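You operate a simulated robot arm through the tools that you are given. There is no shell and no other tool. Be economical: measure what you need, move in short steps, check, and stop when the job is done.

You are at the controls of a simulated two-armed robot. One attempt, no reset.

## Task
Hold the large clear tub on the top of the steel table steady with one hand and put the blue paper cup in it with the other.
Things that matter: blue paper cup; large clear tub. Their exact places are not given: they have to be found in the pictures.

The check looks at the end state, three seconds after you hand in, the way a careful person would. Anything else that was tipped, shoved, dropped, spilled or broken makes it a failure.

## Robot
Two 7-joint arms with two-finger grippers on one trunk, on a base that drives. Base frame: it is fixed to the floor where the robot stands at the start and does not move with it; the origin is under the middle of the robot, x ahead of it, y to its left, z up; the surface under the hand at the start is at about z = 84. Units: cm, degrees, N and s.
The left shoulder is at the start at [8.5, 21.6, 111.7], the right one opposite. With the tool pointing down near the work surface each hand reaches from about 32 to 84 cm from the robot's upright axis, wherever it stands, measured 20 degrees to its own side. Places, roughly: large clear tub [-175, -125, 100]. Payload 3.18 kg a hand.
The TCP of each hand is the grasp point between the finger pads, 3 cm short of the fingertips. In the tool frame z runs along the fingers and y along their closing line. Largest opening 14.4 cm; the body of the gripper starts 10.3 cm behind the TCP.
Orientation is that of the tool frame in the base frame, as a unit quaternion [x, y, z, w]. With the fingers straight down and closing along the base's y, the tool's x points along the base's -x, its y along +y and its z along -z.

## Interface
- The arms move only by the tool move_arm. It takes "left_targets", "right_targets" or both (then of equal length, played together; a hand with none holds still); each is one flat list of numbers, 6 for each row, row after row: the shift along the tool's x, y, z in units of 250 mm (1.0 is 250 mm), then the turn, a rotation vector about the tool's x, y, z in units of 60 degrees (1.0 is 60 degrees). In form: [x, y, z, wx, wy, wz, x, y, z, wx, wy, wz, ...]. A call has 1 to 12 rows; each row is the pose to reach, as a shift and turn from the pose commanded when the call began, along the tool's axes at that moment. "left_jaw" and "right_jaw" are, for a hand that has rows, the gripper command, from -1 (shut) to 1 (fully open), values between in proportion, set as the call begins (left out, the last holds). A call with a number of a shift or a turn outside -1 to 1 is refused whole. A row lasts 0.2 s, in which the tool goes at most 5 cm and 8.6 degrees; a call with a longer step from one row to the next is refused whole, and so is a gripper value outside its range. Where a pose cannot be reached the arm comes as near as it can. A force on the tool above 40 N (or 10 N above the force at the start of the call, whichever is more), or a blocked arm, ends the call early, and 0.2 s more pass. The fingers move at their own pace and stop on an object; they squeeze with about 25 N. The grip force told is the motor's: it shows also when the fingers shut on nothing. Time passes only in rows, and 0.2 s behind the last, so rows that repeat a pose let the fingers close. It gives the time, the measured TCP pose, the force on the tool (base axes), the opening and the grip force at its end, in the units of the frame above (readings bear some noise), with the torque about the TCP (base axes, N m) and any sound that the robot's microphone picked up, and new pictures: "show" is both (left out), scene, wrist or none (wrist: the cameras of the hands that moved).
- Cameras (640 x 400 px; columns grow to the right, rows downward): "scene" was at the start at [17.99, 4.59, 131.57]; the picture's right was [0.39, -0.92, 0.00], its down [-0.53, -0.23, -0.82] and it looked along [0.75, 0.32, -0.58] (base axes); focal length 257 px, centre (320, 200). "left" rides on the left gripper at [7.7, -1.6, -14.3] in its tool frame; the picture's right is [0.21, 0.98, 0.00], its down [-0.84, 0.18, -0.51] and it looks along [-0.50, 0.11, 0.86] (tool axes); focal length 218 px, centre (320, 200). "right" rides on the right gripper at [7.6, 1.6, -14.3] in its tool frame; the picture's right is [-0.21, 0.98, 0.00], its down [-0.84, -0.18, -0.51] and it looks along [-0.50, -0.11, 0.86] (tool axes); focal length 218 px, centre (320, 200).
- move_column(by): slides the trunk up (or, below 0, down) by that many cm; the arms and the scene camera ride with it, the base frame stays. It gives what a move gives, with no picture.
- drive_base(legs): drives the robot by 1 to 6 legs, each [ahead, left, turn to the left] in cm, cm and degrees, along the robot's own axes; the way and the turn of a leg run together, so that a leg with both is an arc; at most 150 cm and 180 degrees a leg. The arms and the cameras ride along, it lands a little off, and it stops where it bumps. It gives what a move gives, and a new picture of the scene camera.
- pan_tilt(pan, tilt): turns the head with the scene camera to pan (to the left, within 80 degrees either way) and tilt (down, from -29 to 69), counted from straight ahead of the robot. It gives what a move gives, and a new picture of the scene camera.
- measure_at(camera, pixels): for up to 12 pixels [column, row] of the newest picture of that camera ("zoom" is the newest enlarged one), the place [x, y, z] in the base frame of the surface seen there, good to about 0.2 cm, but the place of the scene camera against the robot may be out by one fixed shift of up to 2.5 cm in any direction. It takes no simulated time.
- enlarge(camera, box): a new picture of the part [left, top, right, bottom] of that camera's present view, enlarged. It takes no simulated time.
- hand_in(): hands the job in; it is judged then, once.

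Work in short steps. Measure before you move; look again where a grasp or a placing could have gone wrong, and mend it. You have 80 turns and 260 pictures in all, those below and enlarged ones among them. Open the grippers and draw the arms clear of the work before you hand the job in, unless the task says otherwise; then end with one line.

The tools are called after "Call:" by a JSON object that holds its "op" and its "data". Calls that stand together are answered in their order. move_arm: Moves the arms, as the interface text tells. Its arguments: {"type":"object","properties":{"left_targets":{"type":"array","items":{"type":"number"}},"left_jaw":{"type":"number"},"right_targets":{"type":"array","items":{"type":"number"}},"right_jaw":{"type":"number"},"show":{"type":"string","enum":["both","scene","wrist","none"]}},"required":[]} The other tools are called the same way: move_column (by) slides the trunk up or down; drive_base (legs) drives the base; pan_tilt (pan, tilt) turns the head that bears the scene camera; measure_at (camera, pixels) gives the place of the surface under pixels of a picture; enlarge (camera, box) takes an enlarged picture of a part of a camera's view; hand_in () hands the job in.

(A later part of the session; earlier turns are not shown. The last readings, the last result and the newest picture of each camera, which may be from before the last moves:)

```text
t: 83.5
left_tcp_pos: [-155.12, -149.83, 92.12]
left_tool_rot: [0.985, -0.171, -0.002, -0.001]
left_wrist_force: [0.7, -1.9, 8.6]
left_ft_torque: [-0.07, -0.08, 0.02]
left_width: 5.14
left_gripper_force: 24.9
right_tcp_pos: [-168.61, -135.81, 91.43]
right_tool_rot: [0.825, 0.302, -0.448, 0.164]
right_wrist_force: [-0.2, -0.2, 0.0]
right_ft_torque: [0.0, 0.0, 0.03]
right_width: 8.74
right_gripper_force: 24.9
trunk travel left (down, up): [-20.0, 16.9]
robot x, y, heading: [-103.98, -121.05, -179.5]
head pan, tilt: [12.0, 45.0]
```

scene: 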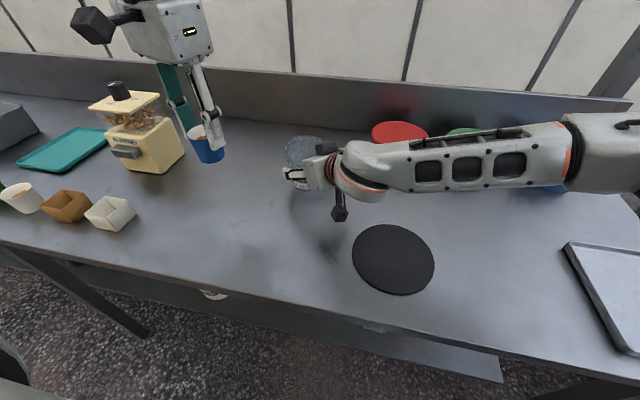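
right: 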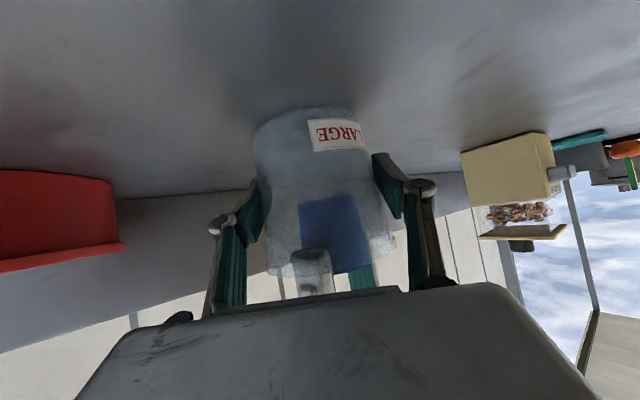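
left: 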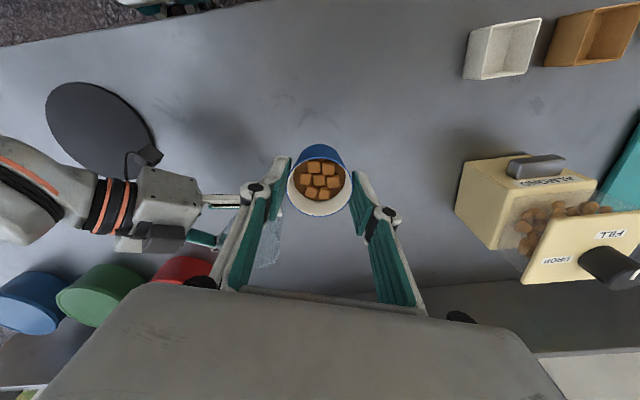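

The cup stands on the table (8.6 N). I open to 6.6 cm and rise 6 cm straight up.

Call:
{"op": "move_arm", "data": {"left_targets": [0, 0, -0.006, 0, 0, 0, 0, 0, -0.008, 0, 0, 0, 0, 0, -0.008, 0, 0, 0, 0, 0, -0.06, 0, 0, 0, 0, 0, -0.14, 0, 0, 0, 0, 0, -0.22, 0, 0, 0, 0, 0, -0.26, 0, 0, 0, 0, 0, -0.26, 0, 0, 0], "left_jaw": -0.08, "show": "wrist"}}

Call:
{"op": "measure_at", "data": {"camera": "left", "pixels": [[320, 165]]}}

Call:
{"op": "enlarge", "data": {"camera": "left", "box": [272, 120, 368, 200]}}

```text
t: 85.3
left_tcp_pos: [-155.13, -149.89, 98.48]
left_tool_rot: [0.985, -0.172, 0.0, 0.0]
left_wrist_force: [0.1, 0.5, -0.2]
left_ft_torque: [-0.01, -0.01, -0.01]
left_width: 6.63
left_gripper_force: 0.0
right_tcp_pos: [-168.74, -135.8, 91.37]
right_tool_rot: [0.825, 0.303, -0.448, 0.164]
right_wrist_force: [0.1, 0.8, -0.6]
right_ft_torque: [-0.03, -0.02, 0.0]
right_width: 8.73
right_gripper_force: 24.8
trunk travel left (down, up): [-20.0, 16.9]
robot x, y, heading: [-103.98, -120.43, -179.7]
head pan, tilt: [12.0, 45.0]
```

left: 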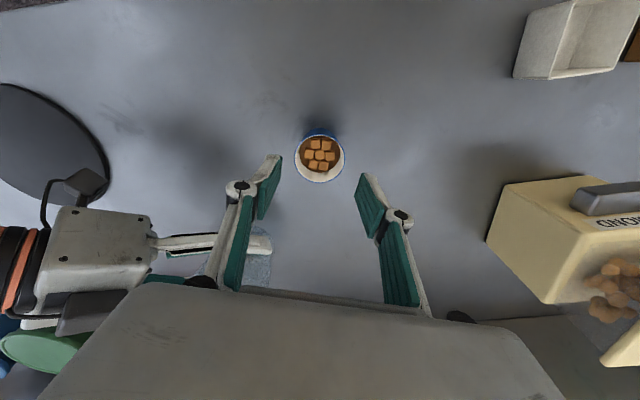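

```text
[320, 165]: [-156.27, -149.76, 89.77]
```

```text
5.00 times, centred on (320, 160) of left
```

zoom: 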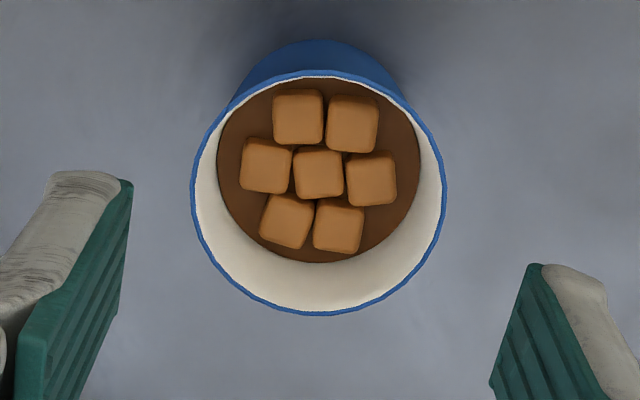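

The cup stands well. I measure its rim, the cubes' tops and the drink's surface in this zoom.

Call:
{"op": "measure_at", "data": {"camera": "zoom", "pixels": [[193, 195], [444, 195], [320, 313], [320, 73], [318, 172], [372, 180], [340, 226], [410, 210], [380, 235], [288, 222], [427, 200], [350, 122]]}}

```text
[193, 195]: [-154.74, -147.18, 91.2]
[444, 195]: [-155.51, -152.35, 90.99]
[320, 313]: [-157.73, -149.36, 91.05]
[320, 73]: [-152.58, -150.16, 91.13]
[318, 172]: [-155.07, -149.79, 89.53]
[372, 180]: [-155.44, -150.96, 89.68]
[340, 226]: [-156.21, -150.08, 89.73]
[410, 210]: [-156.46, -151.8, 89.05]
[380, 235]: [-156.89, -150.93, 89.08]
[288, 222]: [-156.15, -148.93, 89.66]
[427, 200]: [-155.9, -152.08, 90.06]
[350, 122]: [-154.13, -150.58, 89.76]
```

The rim is at z 91.1 and 2.6 in radius, the cubes' tops at 89.7, the axis at (-155.1, -149.8). I narrow the jaw to 1.6 cm above the cup and shift over its -y wall, to (-156.0, -152.1).

Call:
{"op": "move_arm", "data": {"left_targets": [0, 0.03, 0, 0, 0, 0, 0, 0.07, 0, 0, 0, 0, -0.0016, 0.095, 0, 0, 0, 0, -0.0016, 0.095, 0, 0, 0, 0, -0.0016, 0.095, 0.05, 0, 0, 0, -0.0016, 0.095, 0.05, 0, 0, 0], "left_jaw": -0.77, "show": "wrist"}}

Call:
{"op": "enlarge", "data": {"camera": "left", "box": [240, 120, 400, 240]}}

```text
t: 86.7
left_tcp_pos: [-155.88, -152.07, 97.34]
left_tool_rot: [0.985, -0.172, 0.0, 0.0]
left_wrist_force: [0.5, -0.4, -0.5]
left_ft_torque: [-0.04, -0.01, 0.0]
left_width: 1.69
left_gripper_force: 0.1
right_tcp_pos: [-168.66, -135.84, 91.28]
right_tool_rot: [0.825, 0.303, -0.448, 0.165]
right_wrist_force: [-0.3, 0.3, -0.2]
right_ft_torque: [0.01, 0.03, -0.01]
right_width: 8.74
right_gripper_force: 25.3
trunk travel left (down, up): [-20.0, 16.9]
robot x, y, heading: [-103.93, -120.72, -179.8]
head pan, tilt: [12.0, 45.0]
```

left: 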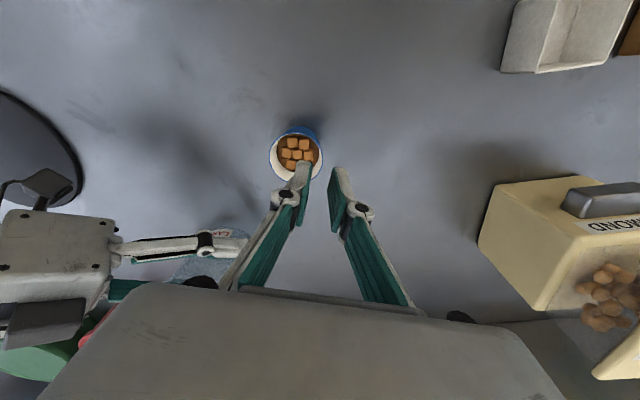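

```text
3.33 times, centred on (320, 180) of left
```

zoom: 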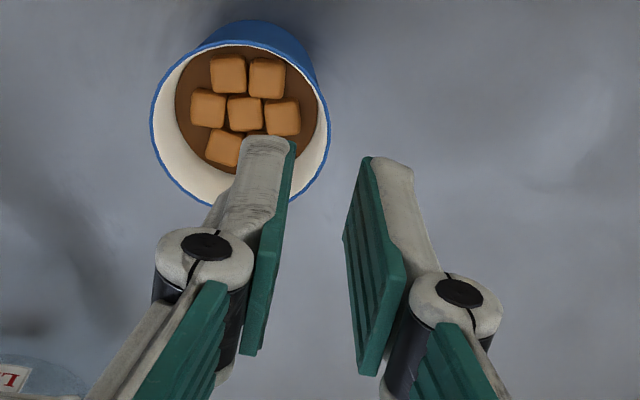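

The cup's near wall will come between the pads. I descend slowly 4.3 cm so that the tips reach 1.1 cm below the rim.

Call:
{"op": "move_arm", "data": {"left_targets": [0, 0, 0.04, 0, 0, 0, 0, 0, 0.08, 0, 0, 0, 0, 0, 0.12, 0, 0, 0, 0, 0, 0.15, 0, 0, 0, 0, 0, 0.174, 0, 0, 0, 0, 0, 0.174, 0, 0, 0], "show": "wrist"}}

Call:
{"op": "enlarge", "data": {"camera": "left", "box": [240, 120, 400, 240]}}

Call:
{"op": "enlarge", "data": {"camera": "scene", "box": [180, 140, 276, 240]}}

```text
t: 88.1
left_tcp_pos: [-155.99, -151.88, 93.39]
left_tool_rot: [0.985, -0.171, -0.008, -0.002]
left_wrist_force: [2.0, -2.9, 26.6]
left_ft_torque: [0.02, -0.13, -0.05]
left_width: 0.59
left_gripper_force: 25.3
right_tcp_pos: [-168.56, -135.69, 91.33]
right_tool_rot: [0.826, 0.303, -0.447, 0.164]
right_wrist_force: [0.1, -0.2, -1.5]
right_ft_torque: [0.04, 0.02, -0.02]
right_width: 8.71
right_gripper_force: 24.9
trunk travel left (down, up): [-20.0, 16.9]
robot x, y, heading: [-104.17, -120.86, -179.6]
head pan, tilt: [12.0, 45.0]
stopped in row 6 (left hand): the force on the tool passed its limit at 44 N (the readings are from after the stop); the commanded pose is now the measured one
```

left: 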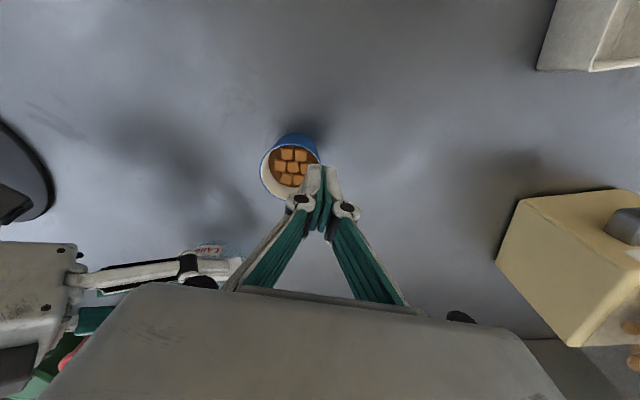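

```text
3.33 times, centred on (320, 180) of left
```

zoom: 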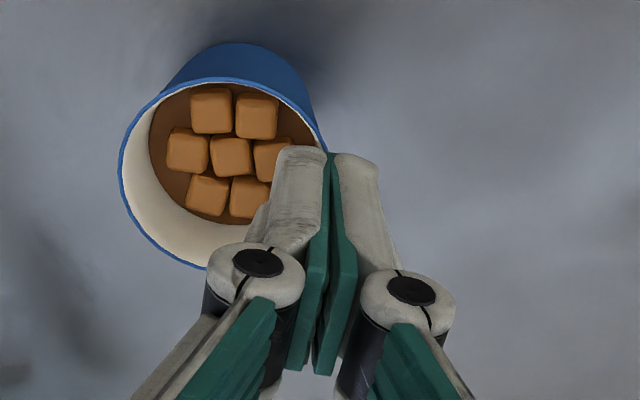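

```text
4.00 times, centred on (228, 190) of scene
```

zoom: 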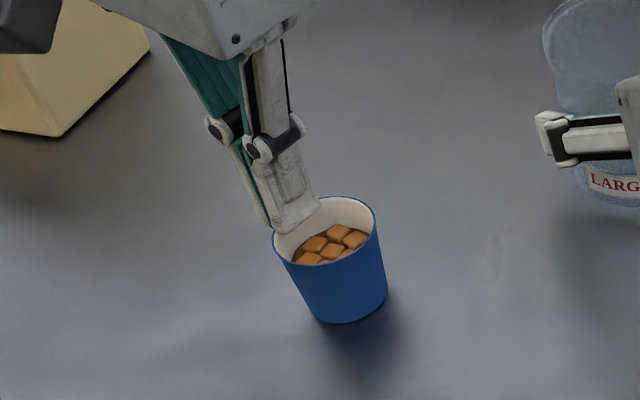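

The hand met 44 N and stopped at TCP 93.4, and the jaw was forced to 0.6 cm; the cup still stands upright. I raise 3 mm to relieve the load and read again.

Call:
{"op": "move_arm", "data": {"left_targets": [0, 0, -0.006, 0, 0, 0, 0, 0, -0.012, 0, 0, 0, 0, 0, -0.012, 0, 0, 0], "left_jaw": -0.77, "show": "wrist"}}

Call:
{"op": "enlarge", "data": {"camera": "left", "box": [250, 120, 370, 210]}}

```text
t: 88.9
left_tcp_pos: [-155.85, -152.08, 93.6]
left_tool_rot: [0.985, -0.171, -0.004, -0.002]
left_wrist_force: [-3.9, 1.1, 17.9]
left_ft_torque: [0.09, 0.26, 0.0]
left_width: 1.63
left_gripper_force: 0.1
right_tcp_pos: [-168.55, -135.68, 91.39]
right_tool_rot: [0.825, 0.303, -0.448, 0.164]
right_wrist_force: [0.1, -0.3, -0.1]
right_ft_torque: [0.03, 0.01, 0.0]
right_width: 8.76
right_gripper_force: 24.6
trunk travel left (down, up): [-20.0, 16.9]
robot x, y, heading: [-103.72, -120.73, -179.8]
head pan, tilt: [12.0, 45.0]
```

left: 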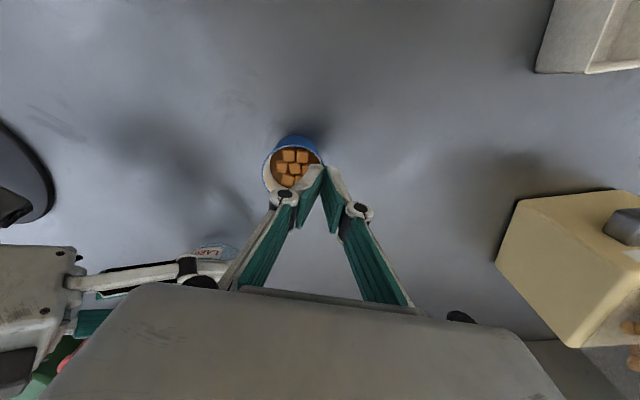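

```text
4.44 times, centred on (310, 165) of left
```

zoom: 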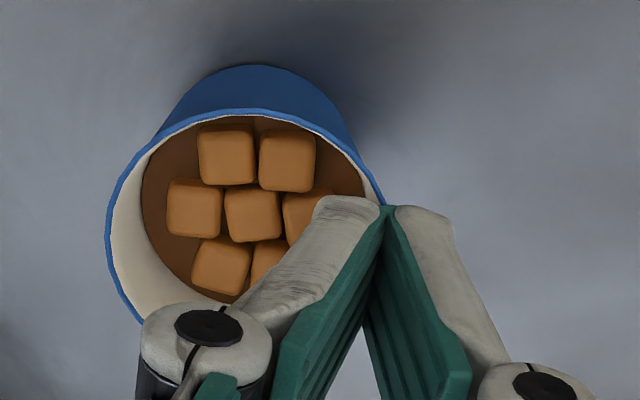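

The fingertips are splayed inward under an upward load, so the inner tip stands on something in the cup. I raise a further 2 cm.

Call:
{"op": "move_arm", "data": {"left_targets": [0, 0, -0.012, 0, 0, 0, 0, 0, -0.03, 0, 0, 0, 0, 0, -0.05, 0, 0, 0, 0, 0, -0.08, 0, 0, 0, 0, 0, -0.08, 0, 0, 0], "show": "both"}}

Call:
{"op": "enlarge", "data": {"camera": "left", "box": [240, 120, 400, 240]}}

Call:
{"op": "enlarge", "data": {"camera": "scene", "box": [180, 140, 276, 240]}}

```text
t: 90.1
left_tcp_pos: [-156.0, -151.95, 95.61]
left_tool_rot: [0.985, -0.171, -0.004, -0.002]
left_wrist_force: [0.4, -0.1, -0.4]
left_ft_torque: [-0.01, 0.0, 0.02]
left_width: 1.65
left_gripper_force: 0.1
right_tcp_pos: [-168.7, -135.91, 91.41]
right_tool_rot: [0.826, 0.302, -0.448, 0.163]
right_wrist_force: [0.5, 0.7, -1.3]
right_ft_torque: [-0.01, 0.0, 0.01]
right_width: 8.75
right_gripper_force: 25.5
trunk travel left (down, up): [-20.0, 16.9]
robot x, y, heading: [-103.7, -120.71, -179.7]
head pan, tilt: [12.0, 45.0]
```

scene: 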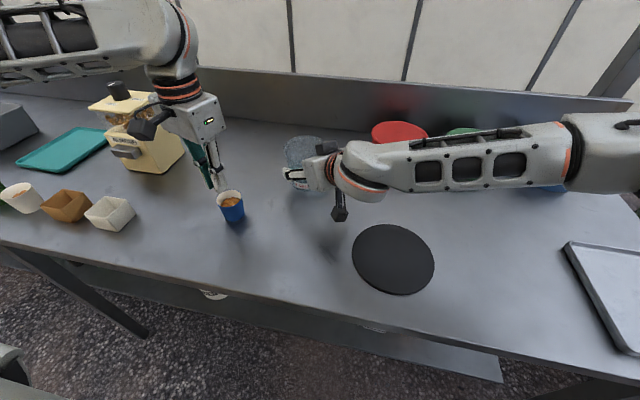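
left: 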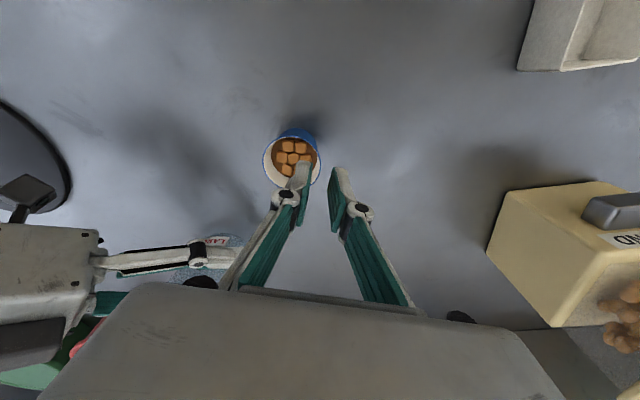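

```text
3.33 times, centred on (320, 180) of left
```

zoom: 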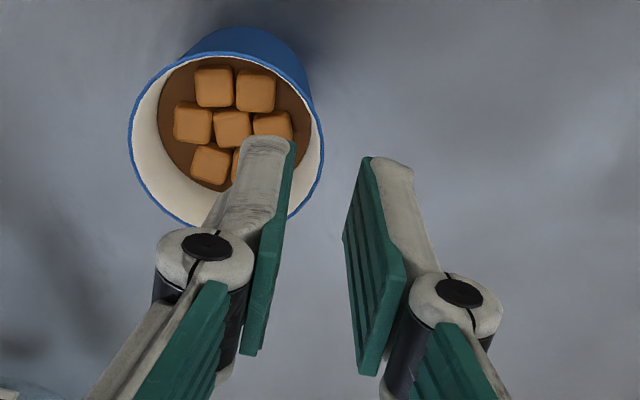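

```text
4.00 times, centred on (228, 190) of scene
```

zoom: 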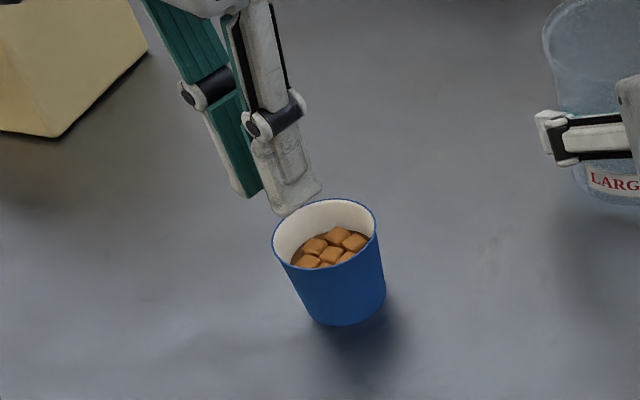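

The cup and its contents are intact. The stop height suggests the tip touched at rim level; I must know whether the cup is really hollow there. I remeasure the cup's rim first.

Call:
{"op": "enlarge", "data": {"camera": "left", "box": [252, 120, 332, 200]}}

Call:
{"op": "measure_at", "data": {"camera": "zoom", "pixels": [[148, 190], [300, 58], [462, 200], [200, 300], [460, 150], [290, 165], [420, 200], [430, 270]]}}

```text
5.00 times, centred on (292, 160) of left
```

zoom: 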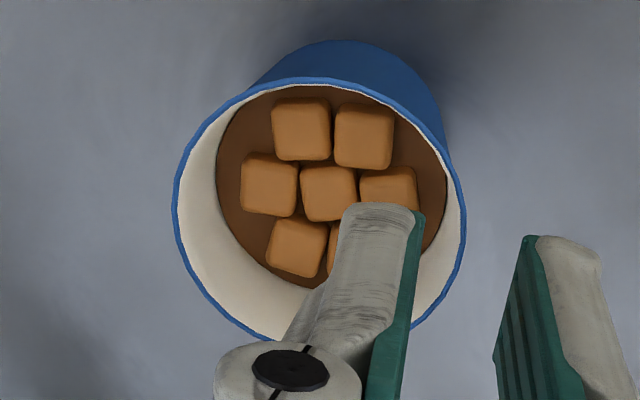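

```text
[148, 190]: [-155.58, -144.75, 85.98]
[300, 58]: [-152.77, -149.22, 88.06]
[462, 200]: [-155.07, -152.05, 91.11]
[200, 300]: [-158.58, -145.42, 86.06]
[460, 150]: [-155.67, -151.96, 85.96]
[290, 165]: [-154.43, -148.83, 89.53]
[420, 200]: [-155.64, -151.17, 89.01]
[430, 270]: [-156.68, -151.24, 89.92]
```

The cup's axis is now about (-154.9, -149.5). I close the fingers above it and probe gently down its middle to tip height 90.8, 3 mm below the rim, to feel whether it is hollow.

Call:
{"op": "move_arm", "data": {"left_targets": [0.0084, -0.05, 0, 0, 0, 0, 0.0084, -0.107, 0, 0, 0, 0, 0.0084, -0.107, 0, 0, 0, 0, 0.0084, -0.107, 0.03, 0, 0, 0, 0.0084, -0.107, 0.05, 0, 0, 0, 0.0084, -0.107, 0.06, 0, 0, 0, 0.0084, -0.107, 0.072, 0, 0, 0, 0.0084, -0.107, 0.072, 0, 0, 0], "left_jaw": -1, "show": "wrist"}}

```text
t: 91.9
left_tcp_pos: [-154.89, -149.53, 93.76]
left_tool_rot: [0.985, -0.171, -0.002, -0.002]
left_wrist_force: [-0.3, -0.1, -0.2]
left_ft_torque: [0.02, 0.04, 0.0]
left_width: 0.01
left_gripper_force: 25.2
right_tcp_pos: [-168.56, -135.82, 91.42]
right_tool_rot: [0.826, 0.302, -0.447, 0.163]
right_wrist_force: [0.5, 0.2, -0.5]
right_ft_torque: [-0.01, -0.03, -0.02]
right_width: 8.73
right_gripper_force: 25.0
trunk travel left (down, up): [-20.0, 16.9]
robot x, y, heading: [-104.08, -121.01, -179.9]
head pan, tilt: [12.0, 45.0]
```

left: 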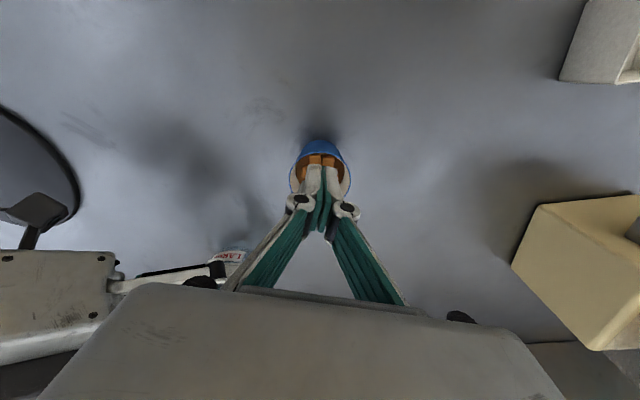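

No force at tip height 90.8: the cup is hollow. I probe 6 mm deeper, to 90.1, still above the cubes.

Call:
{"op": "move_arm", "data": {"left_targets": [0, 0, 0.008, 0, 0, 0, 0, 0, 0.016, 0, 0, 0, 0, 0, 0.026, 0, 0, 0, 0, 0, 0.026, 0, 0, 0], "show": "none"}}

```text
t: 93.1
left_tcp_pos: [-154.86, -149.57, 93.56]
left_tool_rot: [0.985, -0.171, -0.009, -0.003]
left_wrist_force: [5.1, -0.7, 22.7]
left_ft_torque: [-0.1, -0.34, -0.04]
left_width: 0.59
left_gripper_force: 25.1
right_tcp_pos: [-168.48, -135.77, 91.24]
right_tool_rot: [0.825, 0.303, -0.448, 0.164]
right_wrist_force: [-0.1, 0.6, -0.3]
right_ft_torque: [0.01, 0.0, -0.03]
right_width: 8.76
right_gripper_force: 25.3
trunk travel left (down, up): [-20.0, 16.9]
robot x, y, heading: [-104.16, -120.71, -179.9]
head pan, tilt: [12.0, 45.0]
stopped in row 4 (left hand): the force on the tool passed its limit at 41 N (the readings are from after the stop); the commanded pose is now the measured one
```

Contact came about 1 mm lower (contents at tip height ~90.6). So the rim can be pinched with TCP at 93.8. I raise the hand 3 cm and check the cup.

Call:
{"op": "move_arm", "data": {"left_targets": [0, 0, -0.02, 0, 0, 0, 0, 0, -0.05, 0, 0, 0, 0, 0, -0.1, 0, 0, 0, 0, 0, -0.13, 0, 0, 0, 0, 0, -0.13, 0, 0, 0], "left_jaw": -0.77, "show": "wrist"}}

Call:
{"op": "enlarge", "data": {"camera": "left", "box": [272, 110, 368, 190]}}

Call:
{"op": "enlarge", "data": {"camera": "scene", "box": [180, 140, 276, 240]}}

```text
t: 94.3
left_tcp_pos: [-154.96, -149.52, 96.44]
left_tool_rot: [0.985, -0.171, -0.007, -0.002]
left_wrist_force: [0.6, 0.0, 0.6]
left_ft_torque: [-0.02, 0.01, 0.0]
left_width: 1.67
left_gripper_force: 0.0
right_tcp_pos: [-168.69, -135.73, 91.14]
right_tool_rot: [0.826, 0.303, -0.447, 0.164]
right_wrist_force: [0.4, 0.3, -0.4]
right_ft_torque: [0.01, -0.04, 0.01]
right_width: 8.78
right_gripper_force: 24.8
trunk travel left (down, up): [-20.0, 16.9]
robot x, y, heading: [-104.08, -120.75, -179.9]
head pan, tilt: [12.0, 45.0]
```

left: 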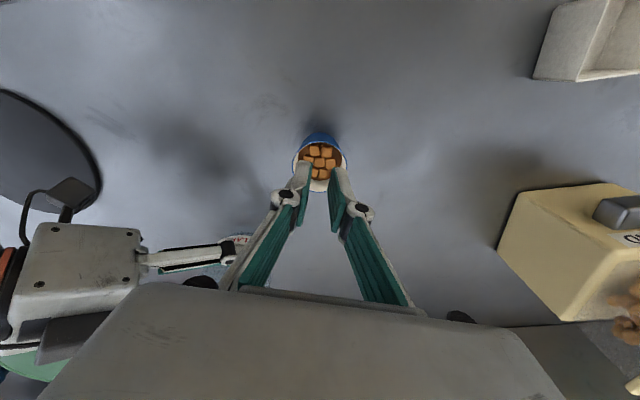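

```text
5.00 times, centred on (320, 150) of left
```

zoom: 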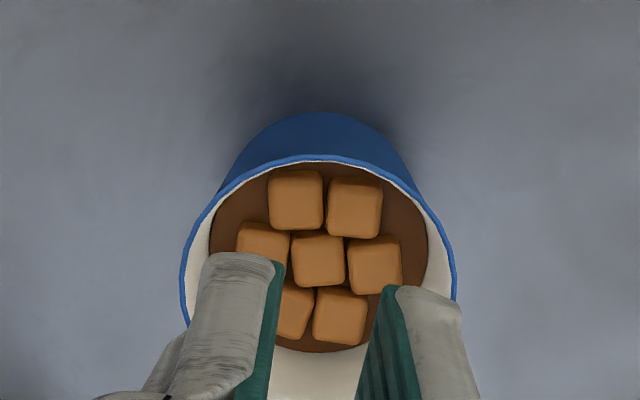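

```text
4.00 times, centred on (228, 190) of scene
```

zoom: 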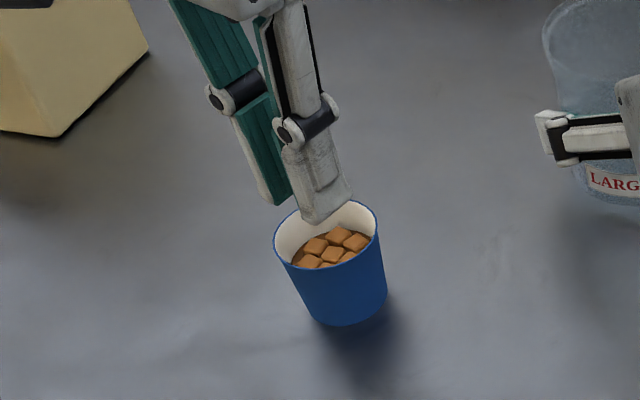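

The cup and contents are unharmed and its axis is right under the TCP. I shift 2.5 cm over the -y wall, descend to TCP 93.8 and then close on the rim.

Call:
{"op": "move_arm", "data": {"left_targets": [0, 0.05, 0, 0, 0, 0, 0, 0.1, 0, 0, 0, 0, 0, 0.1, 0.03, 0, 0, 0, 0, 0.1, 0.06, 0, 0, 0, 0, 0.1, 0.085, 0, 0, 0, 0, 0.1, 0.104, 0, 0, 0, 0, 0.1, 0.104, 0, 0, 0], "show": "wrist"}}

Call:
{"op": "enlarge", "data": {"camera": "left", "box": [252, 120, 362, 210]}}

```text
t: 95.9
left_tcp_pos: [-155.91, -151.83, 94.05]
left_tool_rot: [0.985, -0.171, -0.007, -0.002]
left_wrist_force: [0.1, -0.3, -0.9]
left_ft_torque: [0.0, 0.0, -0.01]
left_width: 1.65
left_gripper_force: 0.0
right_tcp_pos: [-168.6, -135.86, 91.23]
right_tool_rot: [0.826, 0.302, -0.447, 0.164]
right_wrist_force: [0.8, 0.2, -1.3]
right_ft_torque: [0.01, -0.01, -0.03]
right_width: 8.79
right_gripper_force: 24.7
trunk travel left (down, up): [-20.0, 16.9]
robot x, y, heading: [-104.08, -121.02, -179.9]
head pan, tilt: [12.0, 45.0]
```

left: 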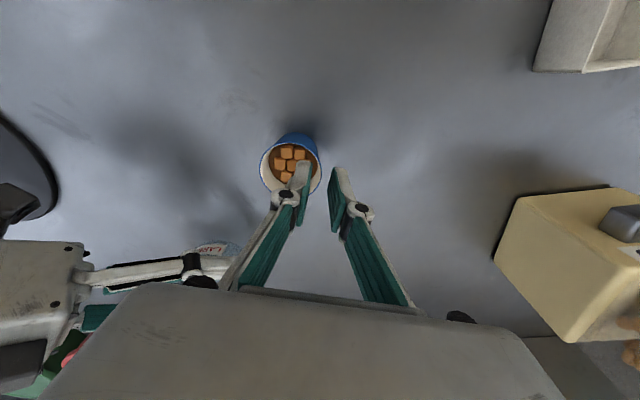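

```text
4.44 times, centred on (307, 165) of left
```

zoom: 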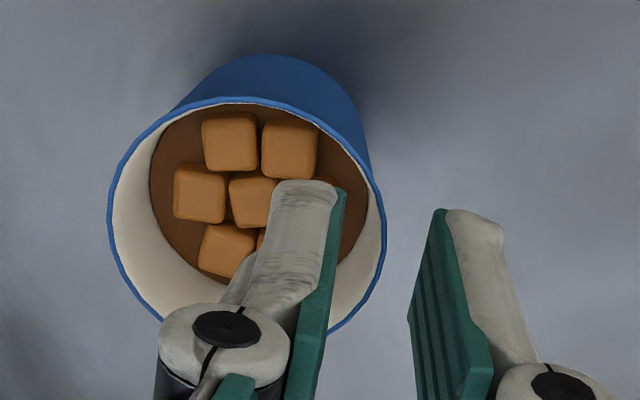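

The wall is between the pads. I lower 3 mm more, then close the fingers on it.

Call:
{"op": "move_arm", "data": {"left_targets": [0, 0, 0.006, 0, 0, 0, 0, 0, 0.013, 0, 0, 0, 0, 0, 0.013, 0, 0, 0], "show": "none"}}

Call:
{"op": "move_arm", "data": {"left_targets": [0, 0, 0, 0, 0, 0, 0, 0, 0, 0, 0, 0, 0, 0, 0, 0, 0, 0], "left_jaw": -1, "show": "wrist"}}

Call:
{"op": "enlarge", "data": {"camera": "left", "box": [252, 120, 362, 210]}}

Call:
{"op": "enlarge", "data": {"camera": "scene", "box": [180, 140, 276, 240]}}

```text
t: 96.7
left_tcp_pos: [-155.95, -151.83, 93.8]
left_tool_rot: [0.985, -0.172, -0.008, -0.002]
left_wrist_force: [0.6, -0.8, 9.2]
left_ft_torque: [0.01, -0.14, -0.02]
left_width: 1.55
left_gripper_force: 0.0
right_tcp_pos: [-168.56, -135.82, 91.39]
right_tool_rot: [0.825, 0.303, -0.448, 0.164]
right_wrist_force: [-0.9, -0.5, -0.6]
right_ft_torque: [-0.01, 0.01, -0.04]
right_width: 8.76
right_gripper_force: 25.0
trunk travel left (down, up): [-20.0, 16.9]
robot x, y, heading: [-104.19, -120.64, -179.7]
head pan, tilt: [12.0, 45.0]
```

```text
t: 97.5
left_tcp_pos: [-155.99, -151.81, 93.66]
left_tool_rot: [0.985, -0.17, -0.007, -0.002]
left_wrist_force: [0.7, 0.6, 4.6]
left_ft_torque: [0.03, -0.05, 0.03]
left_width: 0.0
left_gripper_force: 24.6
right_tcp_pos: [-168.65, -135.79, 91.45]
right_tool_rot: [0.825, 0.302, -0.448, 0.164]
right_wrist_force: [0.3, -0.7, -1.3]
right_ft_torque: [0.05, 0.03, 0.0]
right_width: 8.76
right_gripper_force: 25.0
trunk travel left (down, up): [-20.0, 16.9]
robot x, y, heading: [-104.13, -120.87, -180.0]
head pan, tilt: [12.0, 45.0]
```

left: 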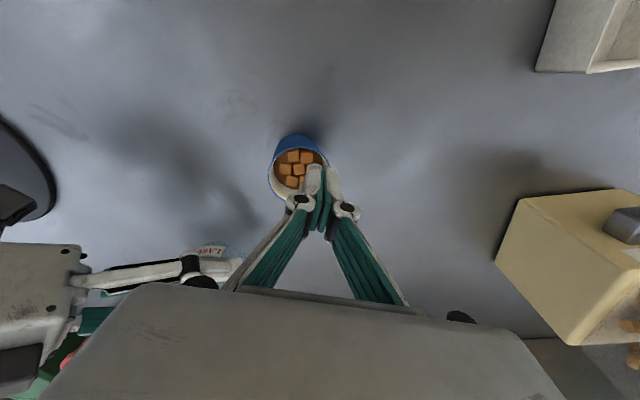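

```text
4.44 times, centred on (307, 165) of left
```

zoom: 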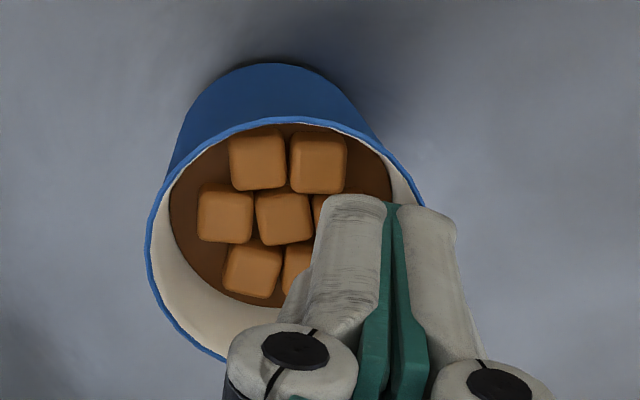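

```text
4.00 times, centred on (228, 190) of scene
```

zoom: 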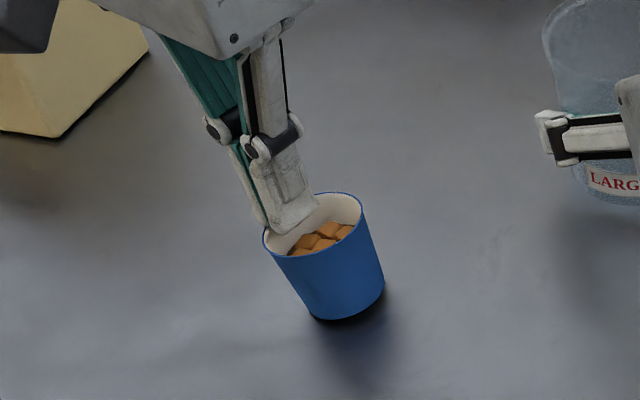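

The jaw shut fully and the cup tilted a little: the rim slipped out under the outer finger. I raise slowly so that the cup settles back.

Call:
{"op": "move_arm", "data": {"left_targets": [0, 0, -0.006, 0, 0, 0, 0, 0, -0.012, 0, 0, 0, 0, 0, -0.02, 0, 0, 0, 0, 0, -0.02, 0, 0, 0], "show": "wrist"}}

Call:
{"op": "enlarge", "data": {"camera": "left", "box": [252, 120, 362, 210]}}

Call:
{"op": "enlarge", "data": {"camera": "scene", "box": [180, 140, 276, 240]}}

```text
t: 98.5
left_tcp_pos: [-155.89, -151.9, 94.1]
left_tool_rot: [0.985, -0.171, -0.006, -0.002]
left_wrist_force: [-0.1, 0.2, 0.3]
left_ft_torque: [0.0, -0.01, -0.01]
left_width: 0.01
left_gripper_force: 24.7
right_tcp_pos: [-168.58, -135.79, 91.36]
right_tool_rot: [0.825, 0.303, -0.448, 0.165]
right_wrist_force: [-0.1, -0.2, -0.9]
right_ft_torque: [0.01, -0.03, 0.0]
right_width: 8.76
right_gripper_force: 25.0
trunk travel left (down, up): [-20.0, 16.9]
robot x, y, heading: [-103.75, -120.55, -179.8]
head pan, tilt: [12.0, 45.0]
```

left: 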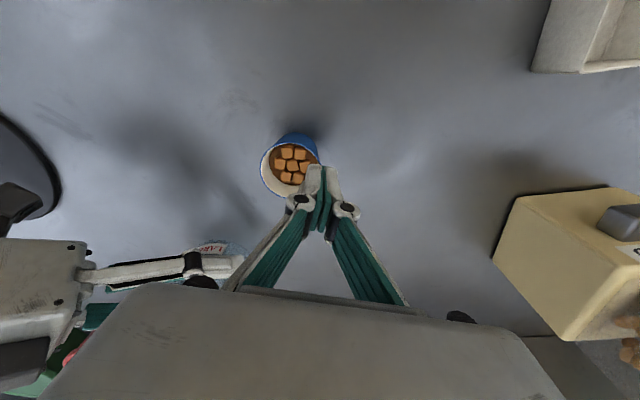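

```text
4.44 times, centred on (307, 165) of left
```

zoom: 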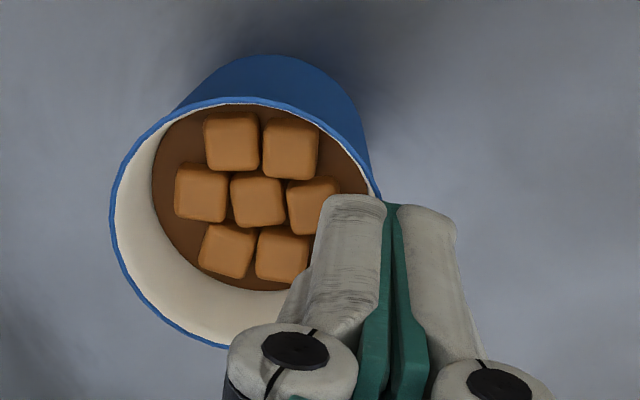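

```text
4.00 times, centred on (228, 190) of scene
```

zoom: 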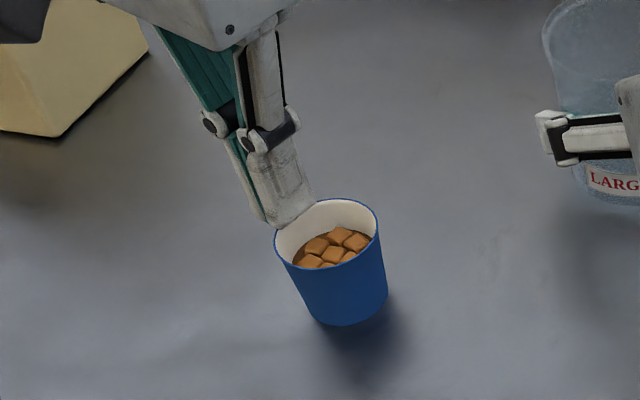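

The cup settled upright again and its contents are as before, so the rim cannot be pinched safely. Instead I take it across the middle again but only by its top 8 mm, which lets it hang as deep as possible; first I rise, open to 6.6 cm and centre over it.

Call:
{"op": "move_arm", "data": {"left_targets": [0, 0, -0.04, 0, 0, 0, 0, 0, -0.1, 0, 0.004, 0, 0, 0, -0.12, 0, 0.008, 0, 0, -0.05, -0.12, 0, 0.012, 0, 0, -0.1, -0.12, 0, 0.012, 0, 0, -0.1, -0.12, 0, 0.012, 0], "left_jaw": -0.06, "show": "wrist"}}

Call:
{"op": "enlarge", "data": {"camera": "left", "box": [272, 110, 368, 190]}}

```text
t: 99.9
left_tcp_pos: [-154.78, -149.62, 97.19]
left_tool_rot: [0.985, -0.17, 0.0, -0.001]
left_wrist_force: [0.1, -0.2, -0.2]
left_ft_torque: [-0.04, 0.03, -0.01]
left_width: 6.78
left_gripper_force: 0.0
right_tcp_pos: [-168.75, -135.79, 91.34]
right_tool_rot: [0.825, 0.303, -0.448, 0.164]
right_wrist_force: [0.1, -0.7, -1.2]
right_ft_torque: [0.04, 0.01, -0.01]
right_width: 8.76
right_gripper_force: 25.3
trunk travel left (down, up): [-20.0, 16.9]
robot x, y, heading: [-103.86, -120.89, -179.9]
head pan, tilt: [12.0, 45.0]
```

left: 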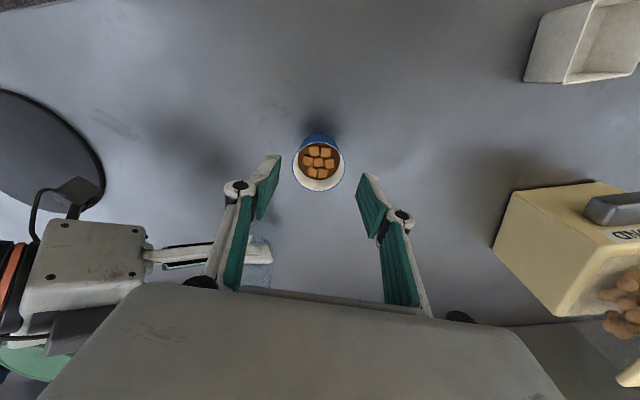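

```text
5.00 times, centred on (320, 150) of left
```

zoom: 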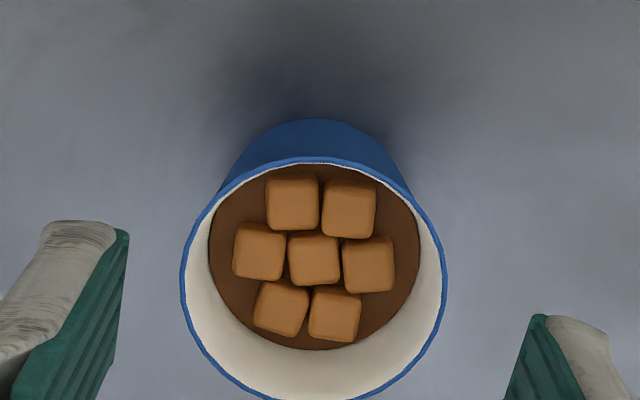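

The cup is centred between the fingers. I descend to TCP 93.3 (tips 8 mm below the rim) and close.

Call:
{"op": "move_arm", "data": {"left_targets": [-0.004, 0, 0.04, 0, 0, 0, -0.004, 0, 0.09, 0, 0, 0, -0.004, 0, 0.13, 0, 0, 0, -0.004, 0, 0.156, 0, 0, 0, -0.004, 0, 0.156, 0, 0, 0], "show": "none"}}

Call:
{"op": "move_arm", "data": {"left_targets": [0, 0, 0, 0, 0, 0, 0, 0, 0, 0, 0, 0, 0, 0, 0, 0, 0, 0, 0, 0, 0, 0, 0, 0], "left_jaw": -0.36, "show": "wrist"}}

Call:
{"op": "enlarge", "data": {"camera": "scene", "box": [180, 140, 276, 240]}}

```text
t: 101.1
left_tcp_pos: [-154.91, -149.52, 93.23]
left_tool_rot: [0.985, -0.171, -0.001, -0.001]
left_wrist_force: [0.7, 1.0, -1.2]
left_ft_torque: [-0.02, 0.01, 0.01]
left_width: 6.76
left_gripper_force: 0.1
right_tcp_pos: [-168.68, -135.75, 91.38]
right_tool_rot: [0.825, 0.303, -0.448, 0.165]
right_wrist_force: [1.3, -0.4, -1.3]
right_ft_torque: [-0.03, -0.02, 0.01]
right_width: 8.73
right_gripper_force: 24.5
trunk travel left (down, up): [-20.0, 16.9]
robot x, y, heading: [-103.93, -120.75, -179.6]
head pan, tilt: [12.0, 45.0]
```

```text
t: 102.1
left_tcp_pos: [-155.02, -149.41, 93.36]
left_tool_rot: [0.985, -0.171, 0.0, -0.001]
left_wrist_force: [-0.6, 0.5, 0.1]
left_ft_torque: [0.02, -0.01, 0.0]
left_width: 5.18
left_gripper_force: 25.0
right_tcp_pos: [-168.65, -135.9, 91.38]
right_tool_rot: [0.825, 0.303, -0.447, 0.164]
right_wrist_force: [-0.3, -0.3, -0.9]
right_ft_torque: [0.01, -0.01, -0.01]
right_width: 8.73
right_gripper_force: 25.1
trunk travel left (down, up): [-20.0, 16.9]
robot x, y, heading: [-103.83, -121.03, -179.5]
head pan, tilt: [12.0, 45.0]
```

left: 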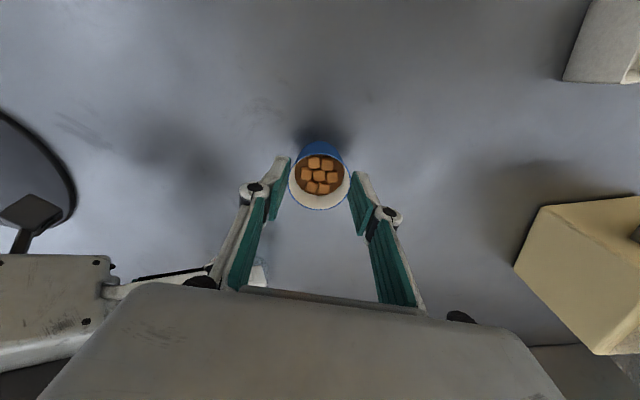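

```text
4.00 times, centred on (228, 190) of scene
```

zoom: 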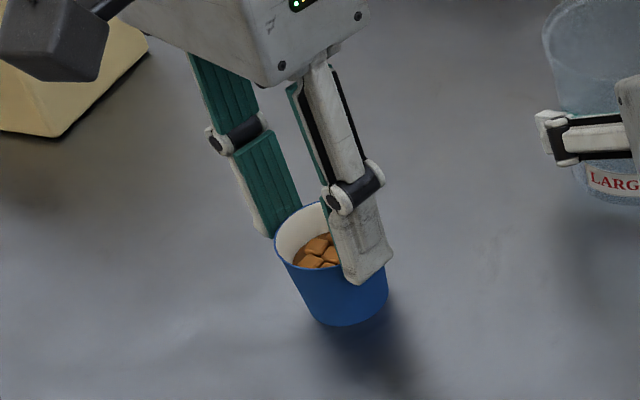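

The fingers hold the cup by its top edge (5.18 cm, 25 N). I lift it slowly 15 cm and carry it back over the tub's free centre (-169.1, -136.35).

Call:
{"op": "move_arm", "data": {"left_targets": [0, 0, -0.015, 0, 0, 0, 0, 0, -0.05, 0, 0, 0, 0, 0, -0.1, 0, 0, 0, 0, 0, -0.16, 0, 0, 0, 0, 0, -0.23, 0, 0, 0, 0, 0, -0.3, 0, 0, 0, 0, 0, -0.37, 0, 0, 0, 0, 0, -0.44, 0, 0, 0, 0, 0, -0.51, 0, 0, 0, 0, 0, -0.56, 0, 0, 0, 0, 0, -0.585, 0, 0, 0, 0, 0, -0.585, 0, 0, 0], "show": "wrist"}}

Call:
{"op": "move_arm", "data": {"left_targets": [-0.03, -0.013, 0, 0, 0, 0, -0.09, -0.039, 0, 0, 0, 0, -0.17, -0.073, 0, 0, 0, 0, -0.25, -0.107, 0, 0, 0, 0, -0.33, -0.141, 0, 0, 0, 0, -0.41, -0.175, 0, 0, 0, 0, -0.49, -0.21, 0, 0, 0, 0, -0.57, -0.244, 0, 0, 0, 0, -0.64, -0.274, 0, 0, 0, 0, -0.69, -0.295, 0, 0, 0, 0, -0.708, -0.303, 0, 0, 0, 0, -0.708, -0.303, 0, 0, 0, 0], "show": "both"}}

Call:
{"op": "enlarge", "data": {"camera": "left", "box": [240, 80, 400, 220]}}

Call:
{"op": "enlarge", "data": {"camera": "scene", "box": [260, 70, 370, 200]}}

```text
t: 104.7
left_tcp_pos: [-155.16, -149.74, 107.76]
left_tool_rot: [0.985, -0.171, 0.0, -0.001]
left_wrist_force: [0.3, 0.2, 0.3]
left_ft_torque: [-0.03, 0.01, -0.04]
left_width: 5.19
left_gripper_force: 25.7
right_tcp_pos: [-168.68, -135.75, 91.26]
right_tool_rot: [0.825, 0.302, -0.448, 0.164]
right_wrist_force: [0.8, -0.4, -2.1]
right_ft_torque: [0.01, 0.0, -0.02]
right_width: 8.77
right_gripper_force: 24.1
trunk travel left (down, up): [-20.0, 16.9]
robot x, y, heading: [-104.36, -120.85, -179.9]
head pan, tilt: [12.0, 45.0]
```

left: 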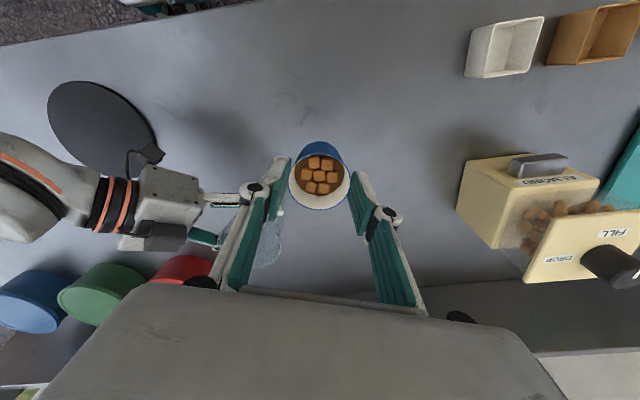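

```text
t: 107.3
left_tcp_pos: [-169.19, -136.65, 108.0]
left_tool_rot: [0.985, -0.172, -0.001, -0.001]
left_wrist_force: [-0.3, 0.2, 0.1]
left_ft_torque: [0.01, 0.04, 0.01]
left_width: 5.21
left_gripper_force: 24.9
right_tcp_pos: [-168.64, -135.81, 91.31]
right_tool_rot: [0.826, 0.303, -0.447, 0.164]
right_wrist_force: [0.1, 0.3, -0.5]
right_ft_torque: [0.05, 0.01, -0.02]
right_width: 8.76
right_gripper_force: 25.0
trunk travel left (down, up): [-20.0, 16.9]
robot x, y, heading: [-104.12, -120.54, -179.7]
head pan, tilt: [12.0, 45.0]
```

scene: 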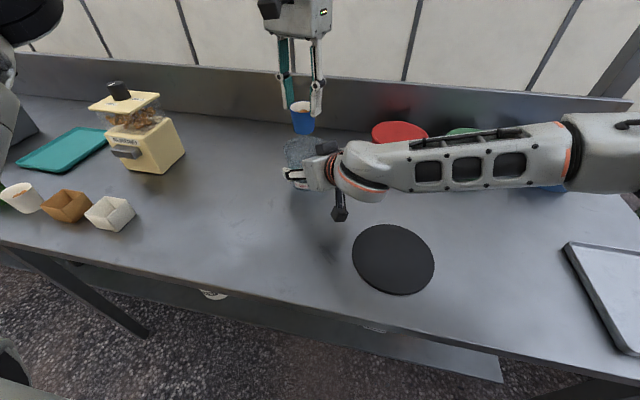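
left: 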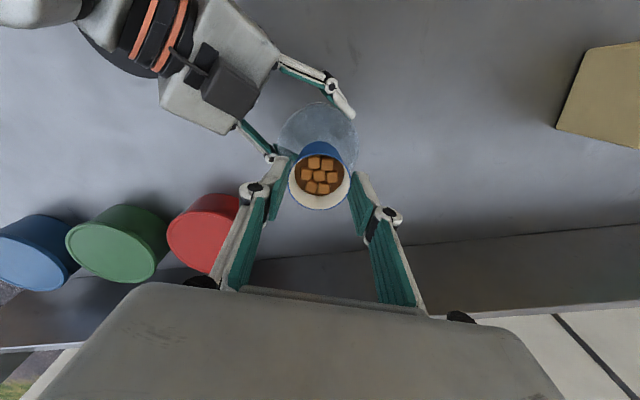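

```text
2.86 times, centred on (320, 150) of left
```

zoom: 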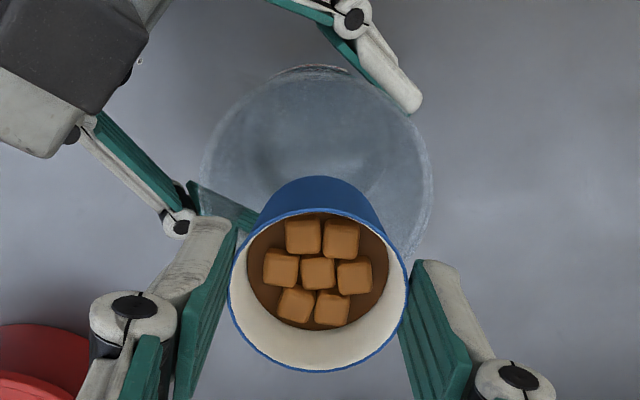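

```text
3.08 times, centred on (315, 135) of scene
```

zoom: 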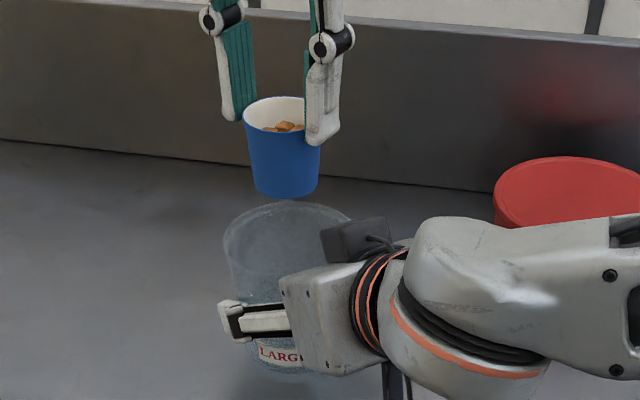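

The cup hangs upright over the tub. I correct 0.3 cm to the free centre and descend to TCP 98.4, watching the force.

Call:
{"op": "move_arm", "data": {"left_targets": [0, -0.0125, 0.03, 0, 0, 0, 0, -0.0125, 0.08, 0, 0, 0, 0, -0.0125, 0.14, 0, 0, 0, 0, -0.0125, 0.2, 0, 0, 0, 0, -0.0125, 0.26, 0, 0, 0, 0, -0.0125, 0.31, 0, 0, 0, 0, -0.0125, 0.35, 0, 0, 0, 0, -0.0125, 0.375, 0, 0, 0, 0, -0.0125, 0.384, 0, 0, 0, 0, -0.0125, 0.384, 0, 0, 0], "show": "wrist"}}

Call:
{"op": "enlarge", "data": {"camera": "left", "box": [240, 100, 400, 240]}}

```text
t: 109.5
left_tcp_pos: [-169.03, -136.12, 98.47]
left_tool_rot: [0.985, -0.171, -0.002, -0.002]
left_wrist_force: [1.4, 4.0, 23.8]
left_ft_torque: [1.05, -0.23, -0.04]
left_width: 5.21
left_gripper_force: 25.4
right_tcp_pos: [-168.5, -135.77, 91.23]
right_tool_rot: [0.826, 0.303, -0.446, 0.164]
right_wrist_force: [-2.4, -2.2, -17.8]
right_ft_torque: [-0.48, -0.17, 0.12]
right_width: 8.79
right_gripper_force: 25.5
trunk travel left (down, up): [-20.0, 16.9]
robot x, y, heading: [-104.33, -120.67, -179.5]
head pan, tilt: [12.0, 45.0]
```

left: 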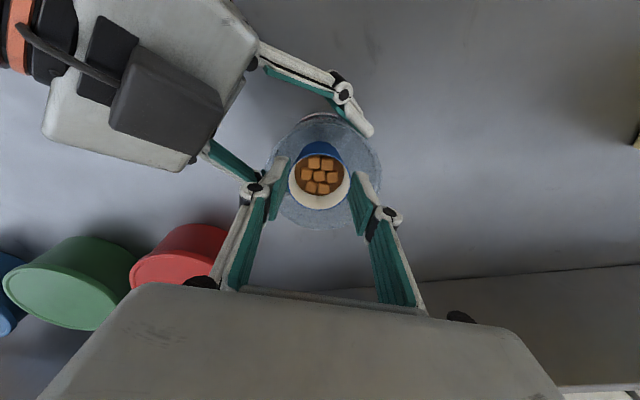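

```text
2.86 times, centred on (320, 170) of left
```

zoom: 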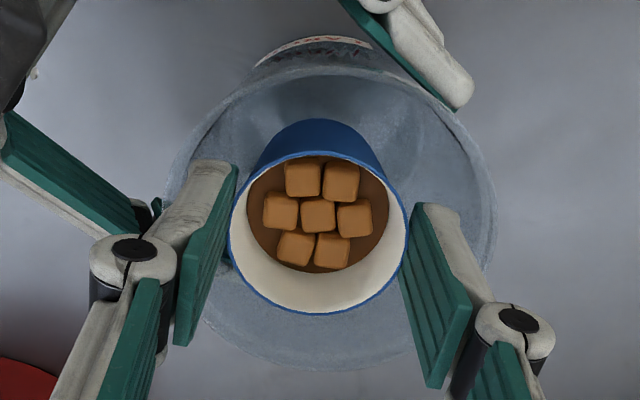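

The +y fingertip landed on the rim (torque 1.05 N m, contact about 4.4 cm to +y), and the picture puts the tub's centre 0.4 cm further to -y. I rise 1.5 cm, shift 0.35 cm and lower again.

Call:
{"op": "move_arm", "data": {"left_targets": [0, 0, -0.03, 0, 0, 0, 0, 0, -0.06, 0, 0, 0, 0, 0.014, -0.06, 0, 0, 0, 0, 0.014, -0.06, 0, 0, 0], "show": "none"}}

Call:
{"op": "move_arm", "data": {"left_targets": [0, 0, 0.02, 0, 0, 0, 0, 0, 0.04, 0, 0, 0, 0, 0, 0.056, 0, 0, 0, 0, 0, 0.056, 0, 0, 0], "show": "wrist"}}

Call:
{"op": "enlarge", "data": {"camera": "left", "box": [240, 100, 400, 240]}}

```text
t: 110.5
left_tcp_pos: [-169.14, -136.57, 99.85]
left_tool_rot: [0.985, -0.17, 0.001, 0.001]
left_wrist_force: [-0.7, -0.1, -0.2]
left_ft_torque: [0.0, 0.0, 0.0]
left_width: 5.2
left_gripper_force: 24.6
right_tcp_pos: [-168.63, -135.8, 91.44]
right_tool_rot: [0.825, 0.303, -0.448, 0.165]
right_wrist_force: [-0.8, 0.9, -0.6]
right_ft_torque: [0.0, -0.03, 0.04]
right_width: 8.74
right_gripper_force: 25.0
trunk travel left (down, up): [-20.0, 16.9]
robot x, y, heading: [-103.9, -120.6, -179.4]
head pan, tilt: [12.0, 45.0]
```

```text
t: 111.5
left_tcp_pos: [-169.18, -136.53, 98.28]
left_tool_rot: [0.985, -0.171, -0.001, -0.001]
left_wrist_force: [-0.3, 0.7, 0.1]
left_ft_torque: [-0.02, -0.02, 0.0]
left_width: 5.21
left_gripper_force: 24.9
right_tcp_pos: [-168.52, -135.93, 91.39]
right_tool_rot: [0.826, 0.303, -0.447, 0.164]
right_wrist_force: [0.5, -0.7, -0.7]
right_ft_torque: [0.02, -0.04, 0.03]
right_width: 8.74
right_gripper_force: 24.8
trunk travel left (down, up): [-20.0, 16.9]
robot x, y, heading: [-104.22, -121.12, -179.4]
head pan, tilt: [12.0, 45.0]
```

left: 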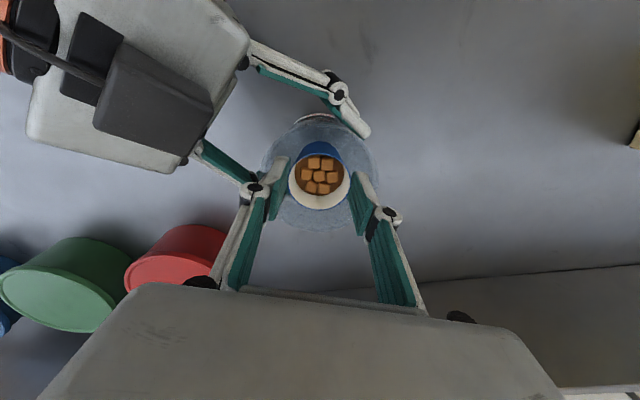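

```text
2.86 times, centred on (320, 170) of left
```

zoom: 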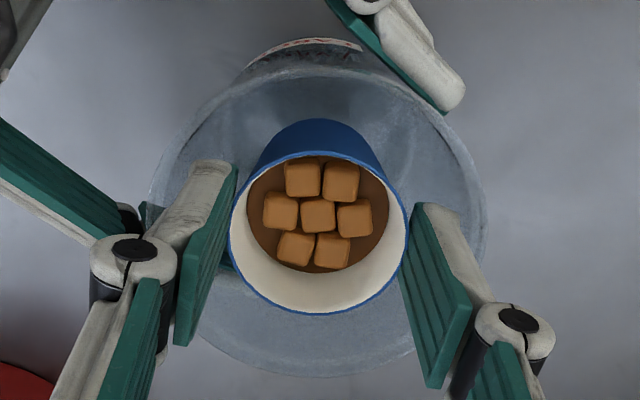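

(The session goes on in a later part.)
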